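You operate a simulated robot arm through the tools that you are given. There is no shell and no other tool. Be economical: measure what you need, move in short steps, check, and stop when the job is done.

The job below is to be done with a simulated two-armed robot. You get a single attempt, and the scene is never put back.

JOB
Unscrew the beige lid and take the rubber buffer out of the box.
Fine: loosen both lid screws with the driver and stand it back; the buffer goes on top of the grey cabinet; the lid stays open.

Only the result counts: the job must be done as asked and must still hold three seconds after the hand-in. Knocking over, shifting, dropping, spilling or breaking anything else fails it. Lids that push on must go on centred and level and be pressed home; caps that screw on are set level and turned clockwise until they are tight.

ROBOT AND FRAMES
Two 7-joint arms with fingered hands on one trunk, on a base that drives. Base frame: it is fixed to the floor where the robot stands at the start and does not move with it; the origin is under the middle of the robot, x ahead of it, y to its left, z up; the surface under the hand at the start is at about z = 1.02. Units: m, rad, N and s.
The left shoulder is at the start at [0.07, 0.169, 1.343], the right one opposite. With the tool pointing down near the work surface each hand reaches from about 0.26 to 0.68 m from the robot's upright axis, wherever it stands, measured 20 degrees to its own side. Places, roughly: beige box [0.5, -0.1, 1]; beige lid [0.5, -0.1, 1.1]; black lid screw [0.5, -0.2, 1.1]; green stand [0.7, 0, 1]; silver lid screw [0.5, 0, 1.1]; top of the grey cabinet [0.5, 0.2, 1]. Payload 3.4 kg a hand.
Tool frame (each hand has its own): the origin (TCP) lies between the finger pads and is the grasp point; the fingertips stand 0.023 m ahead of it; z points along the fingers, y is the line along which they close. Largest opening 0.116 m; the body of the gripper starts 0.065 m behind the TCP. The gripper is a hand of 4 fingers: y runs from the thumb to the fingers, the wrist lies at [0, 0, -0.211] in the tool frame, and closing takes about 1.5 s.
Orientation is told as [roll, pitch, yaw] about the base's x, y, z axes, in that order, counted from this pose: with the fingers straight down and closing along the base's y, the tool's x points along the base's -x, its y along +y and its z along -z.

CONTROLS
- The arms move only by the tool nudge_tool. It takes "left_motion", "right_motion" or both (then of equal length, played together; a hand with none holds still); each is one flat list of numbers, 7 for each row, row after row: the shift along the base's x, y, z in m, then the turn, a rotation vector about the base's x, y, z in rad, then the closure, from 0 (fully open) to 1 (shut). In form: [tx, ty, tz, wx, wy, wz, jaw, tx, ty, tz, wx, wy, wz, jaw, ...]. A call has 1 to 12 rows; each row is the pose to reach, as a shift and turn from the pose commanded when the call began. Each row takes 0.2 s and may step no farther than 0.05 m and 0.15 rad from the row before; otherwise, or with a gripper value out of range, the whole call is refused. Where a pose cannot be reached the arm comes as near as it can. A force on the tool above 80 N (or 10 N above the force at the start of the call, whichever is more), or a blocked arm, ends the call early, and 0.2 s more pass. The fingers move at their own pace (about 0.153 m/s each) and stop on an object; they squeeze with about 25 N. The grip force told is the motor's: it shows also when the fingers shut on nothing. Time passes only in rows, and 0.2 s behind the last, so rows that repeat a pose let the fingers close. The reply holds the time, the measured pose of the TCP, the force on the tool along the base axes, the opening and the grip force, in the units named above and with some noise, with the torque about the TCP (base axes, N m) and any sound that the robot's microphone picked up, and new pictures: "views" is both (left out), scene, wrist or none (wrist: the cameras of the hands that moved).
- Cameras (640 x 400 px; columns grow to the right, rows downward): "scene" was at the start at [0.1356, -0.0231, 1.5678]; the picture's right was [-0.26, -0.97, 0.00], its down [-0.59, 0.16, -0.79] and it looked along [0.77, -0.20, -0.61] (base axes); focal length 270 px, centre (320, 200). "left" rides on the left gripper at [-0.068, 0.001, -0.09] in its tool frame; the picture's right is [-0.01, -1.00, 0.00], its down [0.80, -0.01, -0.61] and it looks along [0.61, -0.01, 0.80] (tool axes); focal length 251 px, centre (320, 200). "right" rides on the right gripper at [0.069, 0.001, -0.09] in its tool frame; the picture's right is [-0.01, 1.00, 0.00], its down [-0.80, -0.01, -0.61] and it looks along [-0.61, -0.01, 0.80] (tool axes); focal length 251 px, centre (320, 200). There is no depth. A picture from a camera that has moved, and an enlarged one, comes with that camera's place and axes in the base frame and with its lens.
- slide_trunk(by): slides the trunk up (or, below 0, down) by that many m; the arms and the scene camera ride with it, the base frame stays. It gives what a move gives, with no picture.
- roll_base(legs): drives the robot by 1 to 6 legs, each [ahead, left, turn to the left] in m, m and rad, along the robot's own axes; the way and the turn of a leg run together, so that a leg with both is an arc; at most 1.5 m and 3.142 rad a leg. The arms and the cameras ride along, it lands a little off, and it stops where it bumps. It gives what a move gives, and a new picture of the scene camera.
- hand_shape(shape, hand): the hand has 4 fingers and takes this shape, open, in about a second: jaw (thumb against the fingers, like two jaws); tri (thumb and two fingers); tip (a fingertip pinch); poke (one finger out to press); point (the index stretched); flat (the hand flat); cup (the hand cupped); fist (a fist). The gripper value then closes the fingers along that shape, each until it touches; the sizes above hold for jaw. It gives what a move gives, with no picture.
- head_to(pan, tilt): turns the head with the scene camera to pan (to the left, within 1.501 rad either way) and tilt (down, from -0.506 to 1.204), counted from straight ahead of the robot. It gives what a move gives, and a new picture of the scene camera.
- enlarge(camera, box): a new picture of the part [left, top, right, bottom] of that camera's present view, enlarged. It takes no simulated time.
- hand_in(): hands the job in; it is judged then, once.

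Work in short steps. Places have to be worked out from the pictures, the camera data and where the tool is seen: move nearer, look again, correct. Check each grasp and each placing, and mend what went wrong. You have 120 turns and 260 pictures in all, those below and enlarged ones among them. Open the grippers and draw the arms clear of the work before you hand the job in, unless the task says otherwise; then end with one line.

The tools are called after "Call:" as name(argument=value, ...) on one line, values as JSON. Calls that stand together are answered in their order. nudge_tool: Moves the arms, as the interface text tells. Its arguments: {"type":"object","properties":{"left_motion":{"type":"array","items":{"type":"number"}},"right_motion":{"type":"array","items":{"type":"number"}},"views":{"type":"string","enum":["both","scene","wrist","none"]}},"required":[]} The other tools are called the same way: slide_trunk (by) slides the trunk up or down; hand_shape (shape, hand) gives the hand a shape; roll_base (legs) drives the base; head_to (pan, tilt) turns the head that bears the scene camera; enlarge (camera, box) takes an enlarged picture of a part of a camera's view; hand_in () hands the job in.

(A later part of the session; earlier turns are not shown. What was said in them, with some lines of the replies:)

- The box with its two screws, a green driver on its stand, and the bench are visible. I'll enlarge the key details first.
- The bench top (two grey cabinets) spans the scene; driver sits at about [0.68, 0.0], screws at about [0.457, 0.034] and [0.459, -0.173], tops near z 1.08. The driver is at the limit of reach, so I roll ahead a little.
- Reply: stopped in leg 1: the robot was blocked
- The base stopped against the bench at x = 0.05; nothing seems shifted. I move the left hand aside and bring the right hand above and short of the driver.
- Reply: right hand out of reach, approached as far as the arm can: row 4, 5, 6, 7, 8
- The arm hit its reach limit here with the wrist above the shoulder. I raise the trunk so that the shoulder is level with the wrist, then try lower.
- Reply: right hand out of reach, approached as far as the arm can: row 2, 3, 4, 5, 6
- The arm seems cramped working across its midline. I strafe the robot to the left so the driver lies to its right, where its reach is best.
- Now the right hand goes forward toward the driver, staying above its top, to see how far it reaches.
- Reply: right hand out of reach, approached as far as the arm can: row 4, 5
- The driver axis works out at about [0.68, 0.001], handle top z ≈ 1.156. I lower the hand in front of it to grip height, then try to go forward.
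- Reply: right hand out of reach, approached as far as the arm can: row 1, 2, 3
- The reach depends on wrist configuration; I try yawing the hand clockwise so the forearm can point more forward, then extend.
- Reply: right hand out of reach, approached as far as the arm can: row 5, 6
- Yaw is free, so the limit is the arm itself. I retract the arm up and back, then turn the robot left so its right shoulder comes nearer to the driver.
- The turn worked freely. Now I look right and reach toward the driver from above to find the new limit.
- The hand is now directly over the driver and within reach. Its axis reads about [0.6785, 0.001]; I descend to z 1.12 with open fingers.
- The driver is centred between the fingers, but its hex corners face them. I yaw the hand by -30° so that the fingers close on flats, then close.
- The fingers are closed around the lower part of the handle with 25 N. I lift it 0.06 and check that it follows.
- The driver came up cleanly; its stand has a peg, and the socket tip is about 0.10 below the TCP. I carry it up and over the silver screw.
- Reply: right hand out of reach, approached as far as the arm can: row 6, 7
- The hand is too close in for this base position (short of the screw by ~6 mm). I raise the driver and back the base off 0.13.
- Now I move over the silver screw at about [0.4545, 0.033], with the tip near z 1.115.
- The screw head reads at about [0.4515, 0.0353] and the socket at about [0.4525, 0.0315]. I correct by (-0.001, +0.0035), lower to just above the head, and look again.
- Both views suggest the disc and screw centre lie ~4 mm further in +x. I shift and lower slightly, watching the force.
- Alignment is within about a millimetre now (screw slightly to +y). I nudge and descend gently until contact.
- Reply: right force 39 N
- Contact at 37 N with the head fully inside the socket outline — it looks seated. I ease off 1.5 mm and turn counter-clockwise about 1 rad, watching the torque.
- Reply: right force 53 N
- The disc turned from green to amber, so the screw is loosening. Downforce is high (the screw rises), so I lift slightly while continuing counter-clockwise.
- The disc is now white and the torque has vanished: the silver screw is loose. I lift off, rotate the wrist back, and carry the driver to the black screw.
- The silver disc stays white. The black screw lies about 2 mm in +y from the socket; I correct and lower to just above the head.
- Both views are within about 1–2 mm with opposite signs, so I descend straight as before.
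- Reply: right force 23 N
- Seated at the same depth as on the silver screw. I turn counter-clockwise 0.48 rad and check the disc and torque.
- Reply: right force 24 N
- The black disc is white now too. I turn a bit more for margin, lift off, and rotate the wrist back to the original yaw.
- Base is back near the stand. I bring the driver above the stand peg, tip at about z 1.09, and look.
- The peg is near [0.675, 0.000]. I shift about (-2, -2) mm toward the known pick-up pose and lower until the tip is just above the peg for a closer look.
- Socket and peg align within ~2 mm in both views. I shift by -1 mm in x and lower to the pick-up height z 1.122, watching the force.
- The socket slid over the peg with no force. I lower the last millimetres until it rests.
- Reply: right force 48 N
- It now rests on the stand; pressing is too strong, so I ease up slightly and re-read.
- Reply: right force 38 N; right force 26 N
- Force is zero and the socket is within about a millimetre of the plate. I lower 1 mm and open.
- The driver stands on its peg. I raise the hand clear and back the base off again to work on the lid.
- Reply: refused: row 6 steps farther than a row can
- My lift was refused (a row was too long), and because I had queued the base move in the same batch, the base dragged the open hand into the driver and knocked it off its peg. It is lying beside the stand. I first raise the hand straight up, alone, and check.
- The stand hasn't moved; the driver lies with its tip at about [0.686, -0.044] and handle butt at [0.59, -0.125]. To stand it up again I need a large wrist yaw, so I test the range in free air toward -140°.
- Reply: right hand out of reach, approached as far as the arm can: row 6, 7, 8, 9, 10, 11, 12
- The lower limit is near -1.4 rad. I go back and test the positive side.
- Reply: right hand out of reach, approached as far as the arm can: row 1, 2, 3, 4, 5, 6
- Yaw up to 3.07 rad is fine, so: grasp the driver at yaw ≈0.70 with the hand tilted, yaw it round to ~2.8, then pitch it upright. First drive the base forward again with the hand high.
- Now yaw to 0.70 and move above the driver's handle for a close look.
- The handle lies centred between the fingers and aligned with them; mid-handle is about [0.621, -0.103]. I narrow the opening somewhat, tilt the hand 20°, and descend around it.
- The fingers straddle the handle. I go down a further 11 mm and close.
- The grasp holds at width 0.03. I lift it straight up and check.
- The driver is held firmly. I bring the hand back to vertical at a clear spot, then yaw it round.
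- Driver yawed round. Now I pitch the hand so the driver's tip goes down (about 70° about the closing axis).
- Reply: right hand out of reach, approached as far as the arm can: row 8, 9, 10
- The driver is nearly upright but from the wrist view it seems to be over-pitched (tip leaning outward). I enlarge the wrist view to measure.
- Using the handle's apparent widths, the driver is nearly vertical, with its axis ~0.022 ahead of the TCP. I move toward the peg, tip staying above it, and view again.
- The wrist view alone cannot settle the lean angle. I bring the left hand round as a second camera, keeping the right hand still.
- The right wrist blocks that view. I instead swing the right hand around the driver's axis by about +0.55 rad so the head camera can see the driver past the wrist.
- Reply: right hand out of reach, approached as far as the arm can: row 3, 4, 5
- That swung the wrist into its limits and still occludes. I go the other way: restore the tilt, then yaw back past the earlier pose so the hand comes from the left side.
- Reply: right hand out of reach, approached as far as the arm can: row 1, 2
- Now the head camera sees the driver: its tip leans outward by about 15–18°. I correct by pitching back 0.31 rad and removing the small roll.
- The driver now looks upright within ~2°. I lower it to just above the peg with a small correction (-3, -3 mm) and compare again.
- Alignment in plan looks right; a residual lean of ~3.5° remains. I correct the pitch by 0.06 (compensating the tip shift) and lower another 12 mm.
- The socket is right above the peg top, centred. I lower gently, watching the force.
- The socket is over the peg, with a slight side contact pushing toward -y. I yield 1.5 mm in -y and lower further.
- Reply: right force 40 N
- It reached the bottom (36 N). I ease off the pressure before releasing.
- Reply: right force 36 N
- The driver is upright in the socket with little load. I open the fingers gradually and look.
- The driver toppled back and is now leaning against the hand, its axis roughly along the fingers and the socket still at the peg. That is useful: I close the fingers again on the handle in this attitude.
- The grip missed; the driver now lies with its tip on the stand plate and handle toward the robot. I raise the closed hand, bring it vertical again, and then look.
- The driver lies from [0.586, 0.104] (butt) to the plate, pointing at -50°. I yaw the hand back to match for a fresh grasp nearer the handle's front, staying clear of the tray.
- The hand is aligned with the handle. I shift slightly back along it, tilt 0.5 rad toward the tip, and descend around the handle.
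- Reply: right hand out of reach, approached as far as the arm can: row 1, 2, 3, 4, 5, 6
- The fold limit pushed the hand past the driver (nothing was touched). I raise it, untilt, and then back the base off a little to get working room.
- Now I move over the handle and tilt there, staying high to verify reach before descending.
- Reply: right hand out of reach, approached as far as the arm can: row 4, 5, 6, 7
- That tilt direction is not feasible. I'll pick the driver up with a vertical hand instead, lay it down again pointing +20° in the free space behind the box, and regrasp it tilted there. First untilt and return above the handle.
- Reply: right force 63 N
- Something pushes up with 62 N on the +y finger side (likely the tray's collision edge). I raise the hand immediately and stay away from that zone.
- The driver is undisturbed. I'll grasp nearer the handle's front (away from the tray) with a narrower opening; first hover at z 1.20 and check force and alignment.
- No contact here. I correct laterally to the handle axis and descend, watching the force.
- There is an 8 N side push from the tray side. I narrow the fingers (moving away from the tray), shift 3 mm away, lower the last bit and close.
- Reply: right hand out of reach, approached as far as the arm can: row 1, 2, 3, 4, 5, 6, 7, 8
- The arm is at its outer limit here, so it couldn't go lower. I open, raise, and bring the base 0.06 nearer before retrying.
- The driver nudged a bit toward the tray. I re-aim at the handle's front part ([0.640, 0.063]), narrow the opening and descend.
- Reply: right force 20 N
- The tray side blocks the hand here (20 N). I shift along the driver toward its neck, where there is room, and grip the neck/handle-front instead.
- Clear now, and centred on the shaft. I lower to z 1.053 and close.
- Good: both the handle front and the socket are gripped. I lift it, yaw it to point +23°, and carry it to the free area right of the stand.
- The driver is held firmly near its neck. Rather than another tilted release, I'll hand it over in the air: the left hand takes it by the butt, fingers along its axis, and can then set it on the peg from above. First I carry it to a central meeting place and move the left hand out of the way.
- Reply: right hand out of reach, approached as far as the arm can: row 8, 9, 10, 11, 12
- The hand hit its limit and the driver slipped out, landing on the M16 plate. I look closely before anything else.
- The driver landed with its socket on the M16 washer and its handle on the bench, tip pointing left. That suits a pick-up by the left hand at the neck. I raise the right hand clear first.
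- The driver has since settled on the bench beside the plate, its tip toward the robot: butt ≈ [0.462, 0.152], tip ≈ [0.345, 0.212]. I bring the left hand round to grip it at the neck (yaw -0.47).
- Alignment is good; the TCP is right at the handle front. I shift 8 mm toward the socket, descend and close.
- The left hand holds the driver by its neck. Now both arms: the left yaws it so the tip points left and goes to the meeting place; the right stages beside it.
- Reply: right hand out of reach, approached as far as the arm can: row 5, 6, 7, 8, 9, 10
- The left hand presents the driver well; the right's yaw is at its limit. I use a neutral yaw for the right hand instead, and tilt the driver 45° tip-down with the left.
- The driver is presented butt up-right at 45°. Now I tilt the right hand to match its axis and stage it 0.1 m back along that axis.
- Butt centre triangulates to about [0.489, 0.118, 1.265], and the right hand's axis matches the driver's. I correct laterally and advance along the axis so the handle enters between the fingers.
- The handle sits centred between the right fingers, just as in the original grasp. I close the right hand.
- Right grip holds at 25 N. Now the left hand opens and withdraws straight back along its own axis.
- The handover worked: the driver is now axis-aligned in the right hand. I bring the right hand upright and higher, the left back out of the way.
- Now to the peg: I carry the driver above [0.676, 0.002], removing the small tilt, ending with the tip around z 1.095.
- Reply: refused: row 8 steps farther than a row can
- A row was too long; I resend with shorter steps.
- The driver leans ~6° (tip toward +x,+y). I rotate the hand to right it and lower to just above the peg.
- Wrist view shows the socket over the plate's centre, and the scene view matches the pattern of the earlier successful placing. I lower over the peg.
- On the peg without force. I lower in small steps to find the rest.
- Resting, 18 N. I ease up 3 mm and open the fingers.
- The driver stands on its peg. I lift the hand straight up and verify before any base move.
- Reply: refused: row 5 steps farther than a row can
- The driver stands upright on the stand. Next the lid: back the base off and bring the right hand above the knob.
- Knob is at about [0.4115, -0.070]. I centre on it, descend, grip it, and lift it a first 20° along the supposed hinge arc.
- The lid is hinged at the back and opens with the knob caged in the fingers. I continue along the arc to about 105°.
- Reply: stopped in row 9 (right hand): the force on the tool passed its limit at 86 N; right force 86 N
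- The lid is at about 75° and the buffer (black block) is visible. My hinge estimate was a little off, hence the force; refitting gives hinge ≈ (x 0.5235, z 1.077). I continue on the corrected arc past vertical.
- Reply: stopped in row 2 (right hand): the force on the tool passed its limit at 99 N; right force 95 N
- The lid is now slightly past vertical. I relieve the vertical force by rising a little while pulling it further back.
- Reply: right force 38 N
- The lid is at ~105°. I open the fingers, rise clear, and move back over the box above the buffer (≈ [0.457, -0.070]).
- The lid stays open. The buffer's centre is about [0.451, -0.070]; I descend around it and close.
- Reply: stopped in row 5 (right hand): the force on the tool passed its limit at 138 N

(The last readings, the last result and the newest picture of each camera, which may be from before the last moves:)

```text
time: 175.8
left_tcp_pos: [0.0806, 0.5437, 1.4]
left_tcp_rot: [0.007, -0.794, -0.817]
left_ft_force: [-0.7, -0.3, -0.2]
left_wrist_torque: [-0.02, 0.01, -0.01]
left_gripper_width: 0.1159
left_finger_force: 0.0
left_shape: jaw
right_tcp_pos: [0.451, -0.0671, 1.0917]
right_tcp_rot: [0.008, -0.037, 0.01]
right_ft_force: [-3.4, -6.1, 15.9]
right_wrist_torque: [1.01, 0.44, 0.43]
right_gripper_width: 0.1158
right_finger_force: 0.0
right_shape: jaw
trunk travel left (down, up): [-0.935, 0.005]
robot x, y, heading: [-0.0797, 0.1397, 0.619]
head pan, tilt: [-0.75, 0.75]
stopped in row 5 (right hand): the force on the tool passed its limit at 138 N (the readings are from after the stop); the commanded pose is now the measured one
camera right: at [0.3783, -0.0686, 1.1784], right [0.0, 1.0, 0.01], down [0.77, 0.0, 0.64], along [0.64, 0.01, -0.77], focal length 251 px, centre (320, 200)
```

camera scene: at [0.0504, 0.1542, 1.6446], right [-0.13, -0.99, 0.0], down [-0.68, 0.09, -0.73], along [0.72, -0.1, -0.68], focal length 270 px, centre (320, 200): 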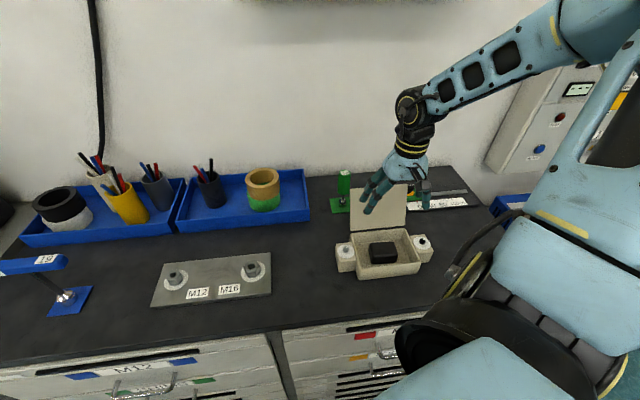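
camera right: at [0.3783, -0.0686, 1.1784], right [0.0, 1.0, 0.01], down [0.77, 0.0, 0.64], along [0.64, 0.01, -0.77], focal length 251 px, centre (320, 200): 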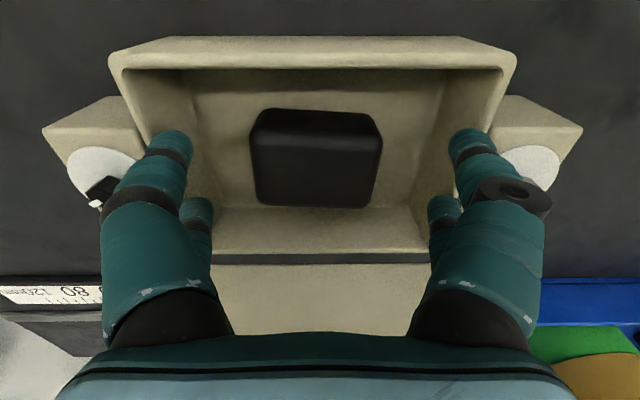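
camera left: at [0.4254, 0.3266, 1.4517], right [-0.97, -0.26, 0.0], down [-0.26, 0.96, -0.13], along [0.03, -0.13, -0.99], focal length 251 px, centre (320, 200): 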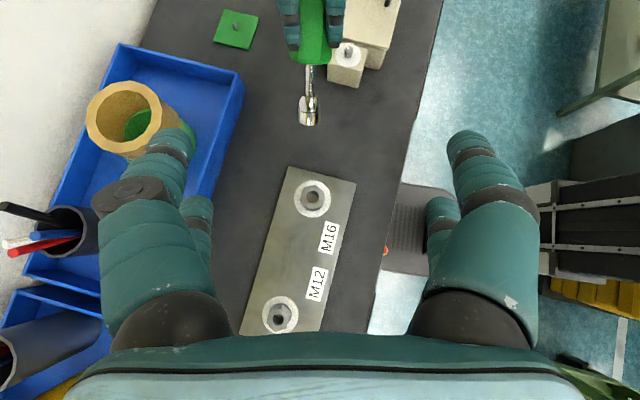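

The fully open fingers struck the box walls. I rise 2 cm, narrow the opening to about 0.09, and descend again.

Call:
nudge_tool(right_motion=[0, 0, 0.02, 0, 0.018, 0, 0.2, 0, -0.002, 0.025, 0, 0.037, 0, 0.22, 0, -0.002, 0.01, 0, 0.037, 0, 0.22, 0, -0.002, -0.01, 0, 0.037, 0, 0.22, 0, -0.002, -0.025, 0, 0.037, 0, 0.22, 0, -0.002, -0.032, 0, 0.037, 0, 0.22, 0, -0.002, -0.032, 0, 0.037, 0, 0.6, 0, -0.002, -0.032, 0, 0.037, 0, 1, 0, -0.002, -0.032, 0, 0.037, 0, 1, 0, -0.002, -0.032, 0, 0.037, 0, 1], views="wrist")

Call:
enlarge(camera="scene", box=[310, 140, 470, 290])

```text
time: 178.0
left_tcp_pos: [0.0874, 0.5401, 1.3994]
left_tcp_rot: [0.003, -0.786, -0.813]
left_ft_force: [-0.1, -0.2, -0.3]
left_wrist_torque: [0.0, -0.02, 0.01]
left_gripper_width: 0.1157
left_finger_force: 0.0
left_shape: jaw
right_tcp_pos: [0.4547, -0.0731, 1.0537]
right_tcp_rot: [0.012, 0.006, 0.007]
right_ft_force: [-1.1, 0.6, 0.5]
right_wrist_torque: [0.04, 0.03, 0.02]
right_gripper_width: 0.0618
right_finger_force: 24.9
right_shape: jaw
trunk travel left (down, up): [-0.935, 0.005]
robot x, y, heading: [-0.0762, 0.1349, 0.614]
head pan, tilt: [-0.75, 0.75]
camera right: at [0.3879, -0.0737, 1.1449], right [0.0, 1.0, 0.01], down [0.8, -0.01, 0.6], along [0.6, 0.01, -0.8], focal length 251 px, centre (320, 200)
```

right: 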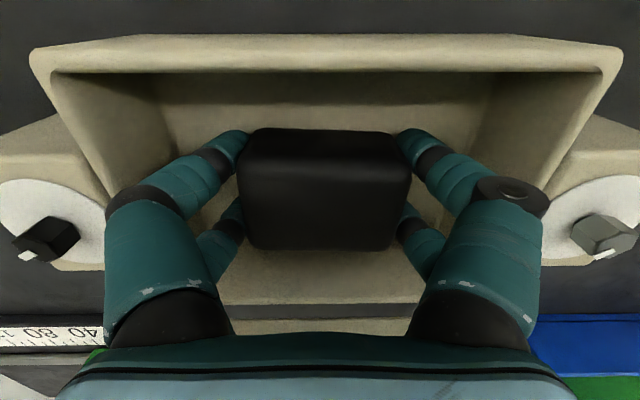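

```text
2.67 times, centred on (390, 215) of scene
camera zoom: at [0.0475, 0.1538, 1.6449], right [-0.13, -0.99, 0.0], down [-0.68, 0.09, -0.73], along [0.73, -0.1, -0.68], focal length 719 px, centre (133, 160)
```

zoom: 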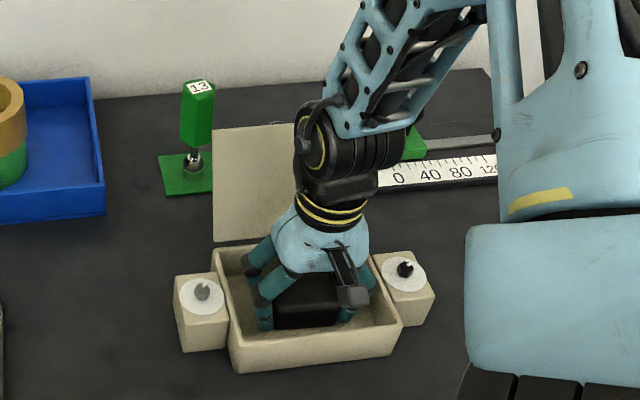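

The buffer is gripped (width 0.062). I lift it out straight and carry it to the free bench spot at about [0.48, 0.135], lowering partway.

Call:
nudge_tool(right_motion=[0, 0, 0.04, 0, 0, 0, 1, 0, 0, 0.085, 0, 0, 0, 1, 0, 0, 0.13, 0, 0, 0, 1, 0, 0.04, 0.14, 0, 0, 0, 1, 0.005, 0.085, 0.14, 0, 0, 0, 1, 0.01, 0.13, 0.14, 0, 0, 0, 1, 0.02, 0.17, 0.14, 0, 0, 0, 1, 0.025, 0.208, 0.13, 0, 0, 0, 1, 0.025, 0.208, 0.09, 0, 0, 0, 1, 0.025, 0.208, 0.05, 0, 0, 0, 1, 0.025, 0.208, 0.02, 0, 0, 0, 1, 0.025, 0.208, 0.01, 0, 0, 0, 1], views="scene")

```text
time: 180.6
left_tcp_pos: [0.0888, 0.5411, 1.3992]
left_tcp_rot: [0.004, -0.785, -0.812]
left_ft_force: [-0.2, 0.6, 0.5]
left_wrist_torque: [-0.01, 0.05, 0.0]
left_gripper_width: 0.1157
left_finger_force: 0.1
left_shape: jaw
right_tcp_pos: [0.4823, 0.1355, 1.064]
right_tcp_rot: [0.013, 0.006, 0.006]
right_ft_force: [0.7, -0.5, -2.1]
right_wrist_torque: [0.0, -0.01, 0.01]
right_gripper_width: 0.0623
right_finger_force: 25.2
right_shape: jaw
trunk travel left (down, up): [-0.935, 0.005]
robot x, y, heading: [-0.0771, 0.1402, 0.622]
head pan, tilt: [-0.75, 0.75]
camera scene: at [0.0484, 0.154, 1.6448], right [-0.13, -0.99, 0.0], down [-0.68, 0.09, -0.73], along [0.72, -0.1, -0.68], focal length 270 px, centre (320, 200)
```

scene: 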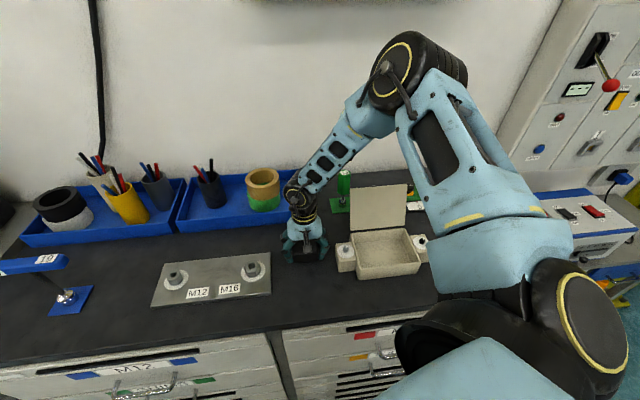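

The box is empty, the lid open, and the buffer is over the bench. I lower it gently to contact.

Call:
nudge_tool(right_motion=[0, 0, -0.006, 0, 0, 0, 1, 0, 0, -0.01, 0, 0, 0, 1, 0, 0, -0.013, 0, 0, 0, 1, 0, 0, -0.016, 0, 0, 0, 1], views="none")

```text
time: 181.6
left_tcp_pos: [0.0888, 0.5405, 1.3995]
left_tcp_rot: [0.004, -0.786, -0.813]
left_ft_force: [1.0, 0.3, 0.1]
left_wrist_torque: [0.02, 0.0, -0.01]
left_gripper_width: 0.1158
left_finger_force: 0.1
left_shape: jaw
right_tcp_pos: [0.4809, 0.1369, 1.0481]
right_tcp_rot: [0.012, 0.005, 0.011]
right_ft_force: [0.3, -0.2, -1.5]
right_wrist_torque: [0.0, 0.0, -0.02]
right_gripper_width: 0.062
right_finger_force: 25.1
right_shape: jaw
trunk travel left (down, up): [-0.935, 0.005]
robot x, y, heading: [-0.0757, 0.1357, 0.616]
head pan, tilt: [-0.75, 0.75]
```

Still free; I lower another 5 mm, open, and lift away straight up.

Call:
nudge_tool(right_motion=[0, 0, -0.003, 0, 0, 0, 1, 0, 0, -0.005, 0, 0, 0, 1, 0, 0, -0.005, 0, 0, 0, 0.42, 0, 0, -0.005, 0, 0, 0, 0.36, 0, 0, -0.005, 0, 0, 0, 0.3, 0, 0, -0.005, 0, 0, 0, 0.25, 0, 0, 0.03, 0, 0, 0, 0.25, 0, 0, 0.07, 0, 0, 0, 0.2, 0, 0, 0.115, 0, 0, 0, 0, 0, 0, 0.16, 0, 0, 0, 0, -0.02, -0.03, 0.2, 0, 0, 0, 0, -0.05, -0.06, 0.22, 0, 0, 0, 0], views="scene")

Call:
enlarge(camera="scene", box=[260, 150, 470, 300])

```text
refused: row 11 steps farther than a row can; nothing moved
```

```text
2.67 times, centred on (365, 225) of scene
camera zoom: at [0.0485, 0.1537, 1.6448], right [-0.13, -0.99, 0.0], down [-0.68, 0.09, -0.73], along [0.72, -0.1, -0.68], focal length 719 px, centre (200, 133)
```

zoom: 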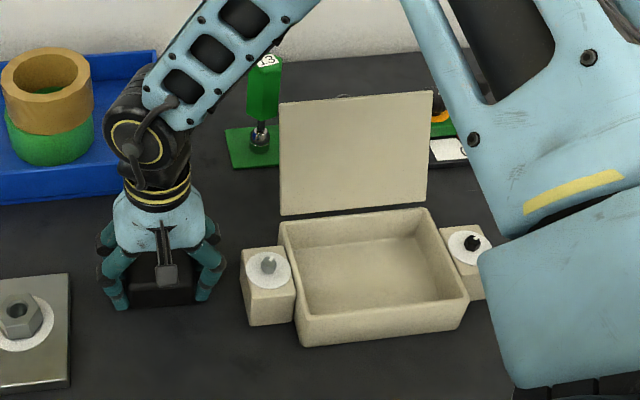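

One row was too long; resending with shorter steps.

Call:
nudge_tool(right_motion=[0, 0, -0.003, 0, 0, 0, 1, 0, 0, -0.005, 0, 0, 0, 1, 0, 0, -0.005, 0, 0, 0, 0.42, 0, 0, -0.005, 0, 0, 0, 0.36, 0, 0, -0.005, 0, 0, 0, 0.3, 0, 0, -0.005, 0, 0, 0, 0.25, 0, 0, 0.03, 0, 0, 0, 0.25, 0, 0, 0.07, 0, 0, 0, 0.2, 0, 0, 0.115, 0, 0, 0, 0, 0, 0, 0.16, 0, 0, 0, 0, -0.01, -0.02, 0.19, 0, 0, 0, 0, -0.03, -0.04, 0.22, 0, 0, 0, 0], views="scene")

Call:
enlarge(camera="scene", box=[260, 150, 470, 300])

```text
time: 184.2
left_tcp_pos: [0.086, 0.5392, 1.4019]
left_tcp_rot: [0.006, -0.786, -0.814]
left_ft_force: [0.3, 0.0, -0.1]
left_wrist_torque: [0.03, 0.0, 0.0]
left_gripper_width: 0.1159
left_finger_force: 0.0
left_shape: jaw
right_tcp_pos: [0.4479, 0.0924, 1.269]
right_tcp_rot: [0.013, 0.005, 0.009]
right_ft_force: [0.0, -0.1, -0.3]
right_wrist_torque: [0.02, -0.02, -0.03]
right_gripper_width: 0.1158
right_finger_force: 0.1
right_shape: jaw
trunk travel left (down, up): [-0.935, 0.005]
robot x, y, heading: [-0.074, 0.1343, 0.615]
head pan, tilt: [-0.75, 0.75]
camera scene: at [0.0446, 0.1518, 1.6451], right [-0.13, -0.99, 0.0], down [-0.67, 0.09, -0.73], along [0.73, -0.1, -0.68], focal length 270 px, centre (320, 200)
```

scene: 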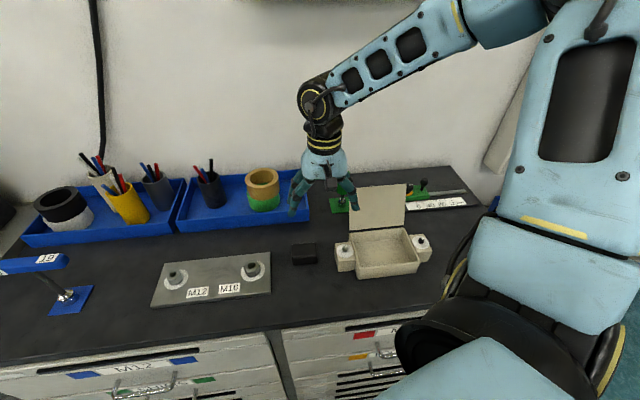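

```text
2.67 times, centred on (365, 225) of scene
camera zoom: at [0.0446, 0.1518, 1.6451], right [-0.13, -0.99, 0.0], down [-0.67, 0.09, -0.73], along [0.73, -0.1, -0.68], focal length 719 px, centre (200, 133)
```

zoom: 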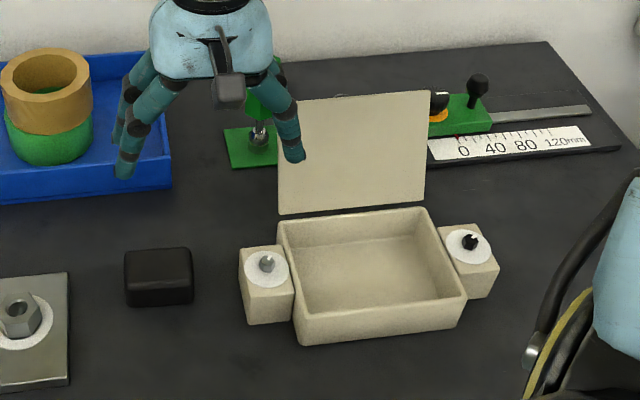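

The buffer rests on the cabinet top, the lid stays open, both discs are white, and the driver stands on its peg. Both hands are open and clear, so I hand in.

Call:
hand_in()

```text
The job is handed in.
```

The end state is as asked: both lid screws are loose, the driver stands on its peg, the lid is open and the buffer is on the cabinet top. On the way I knocked the driver off its stand, it toppled again on a second try, and I dropped it once onto the M16 plate. My hand also pressed hard against something beside the blue tray and against the box walls. I saw no shift in the pictures, but any of this may count against the job.
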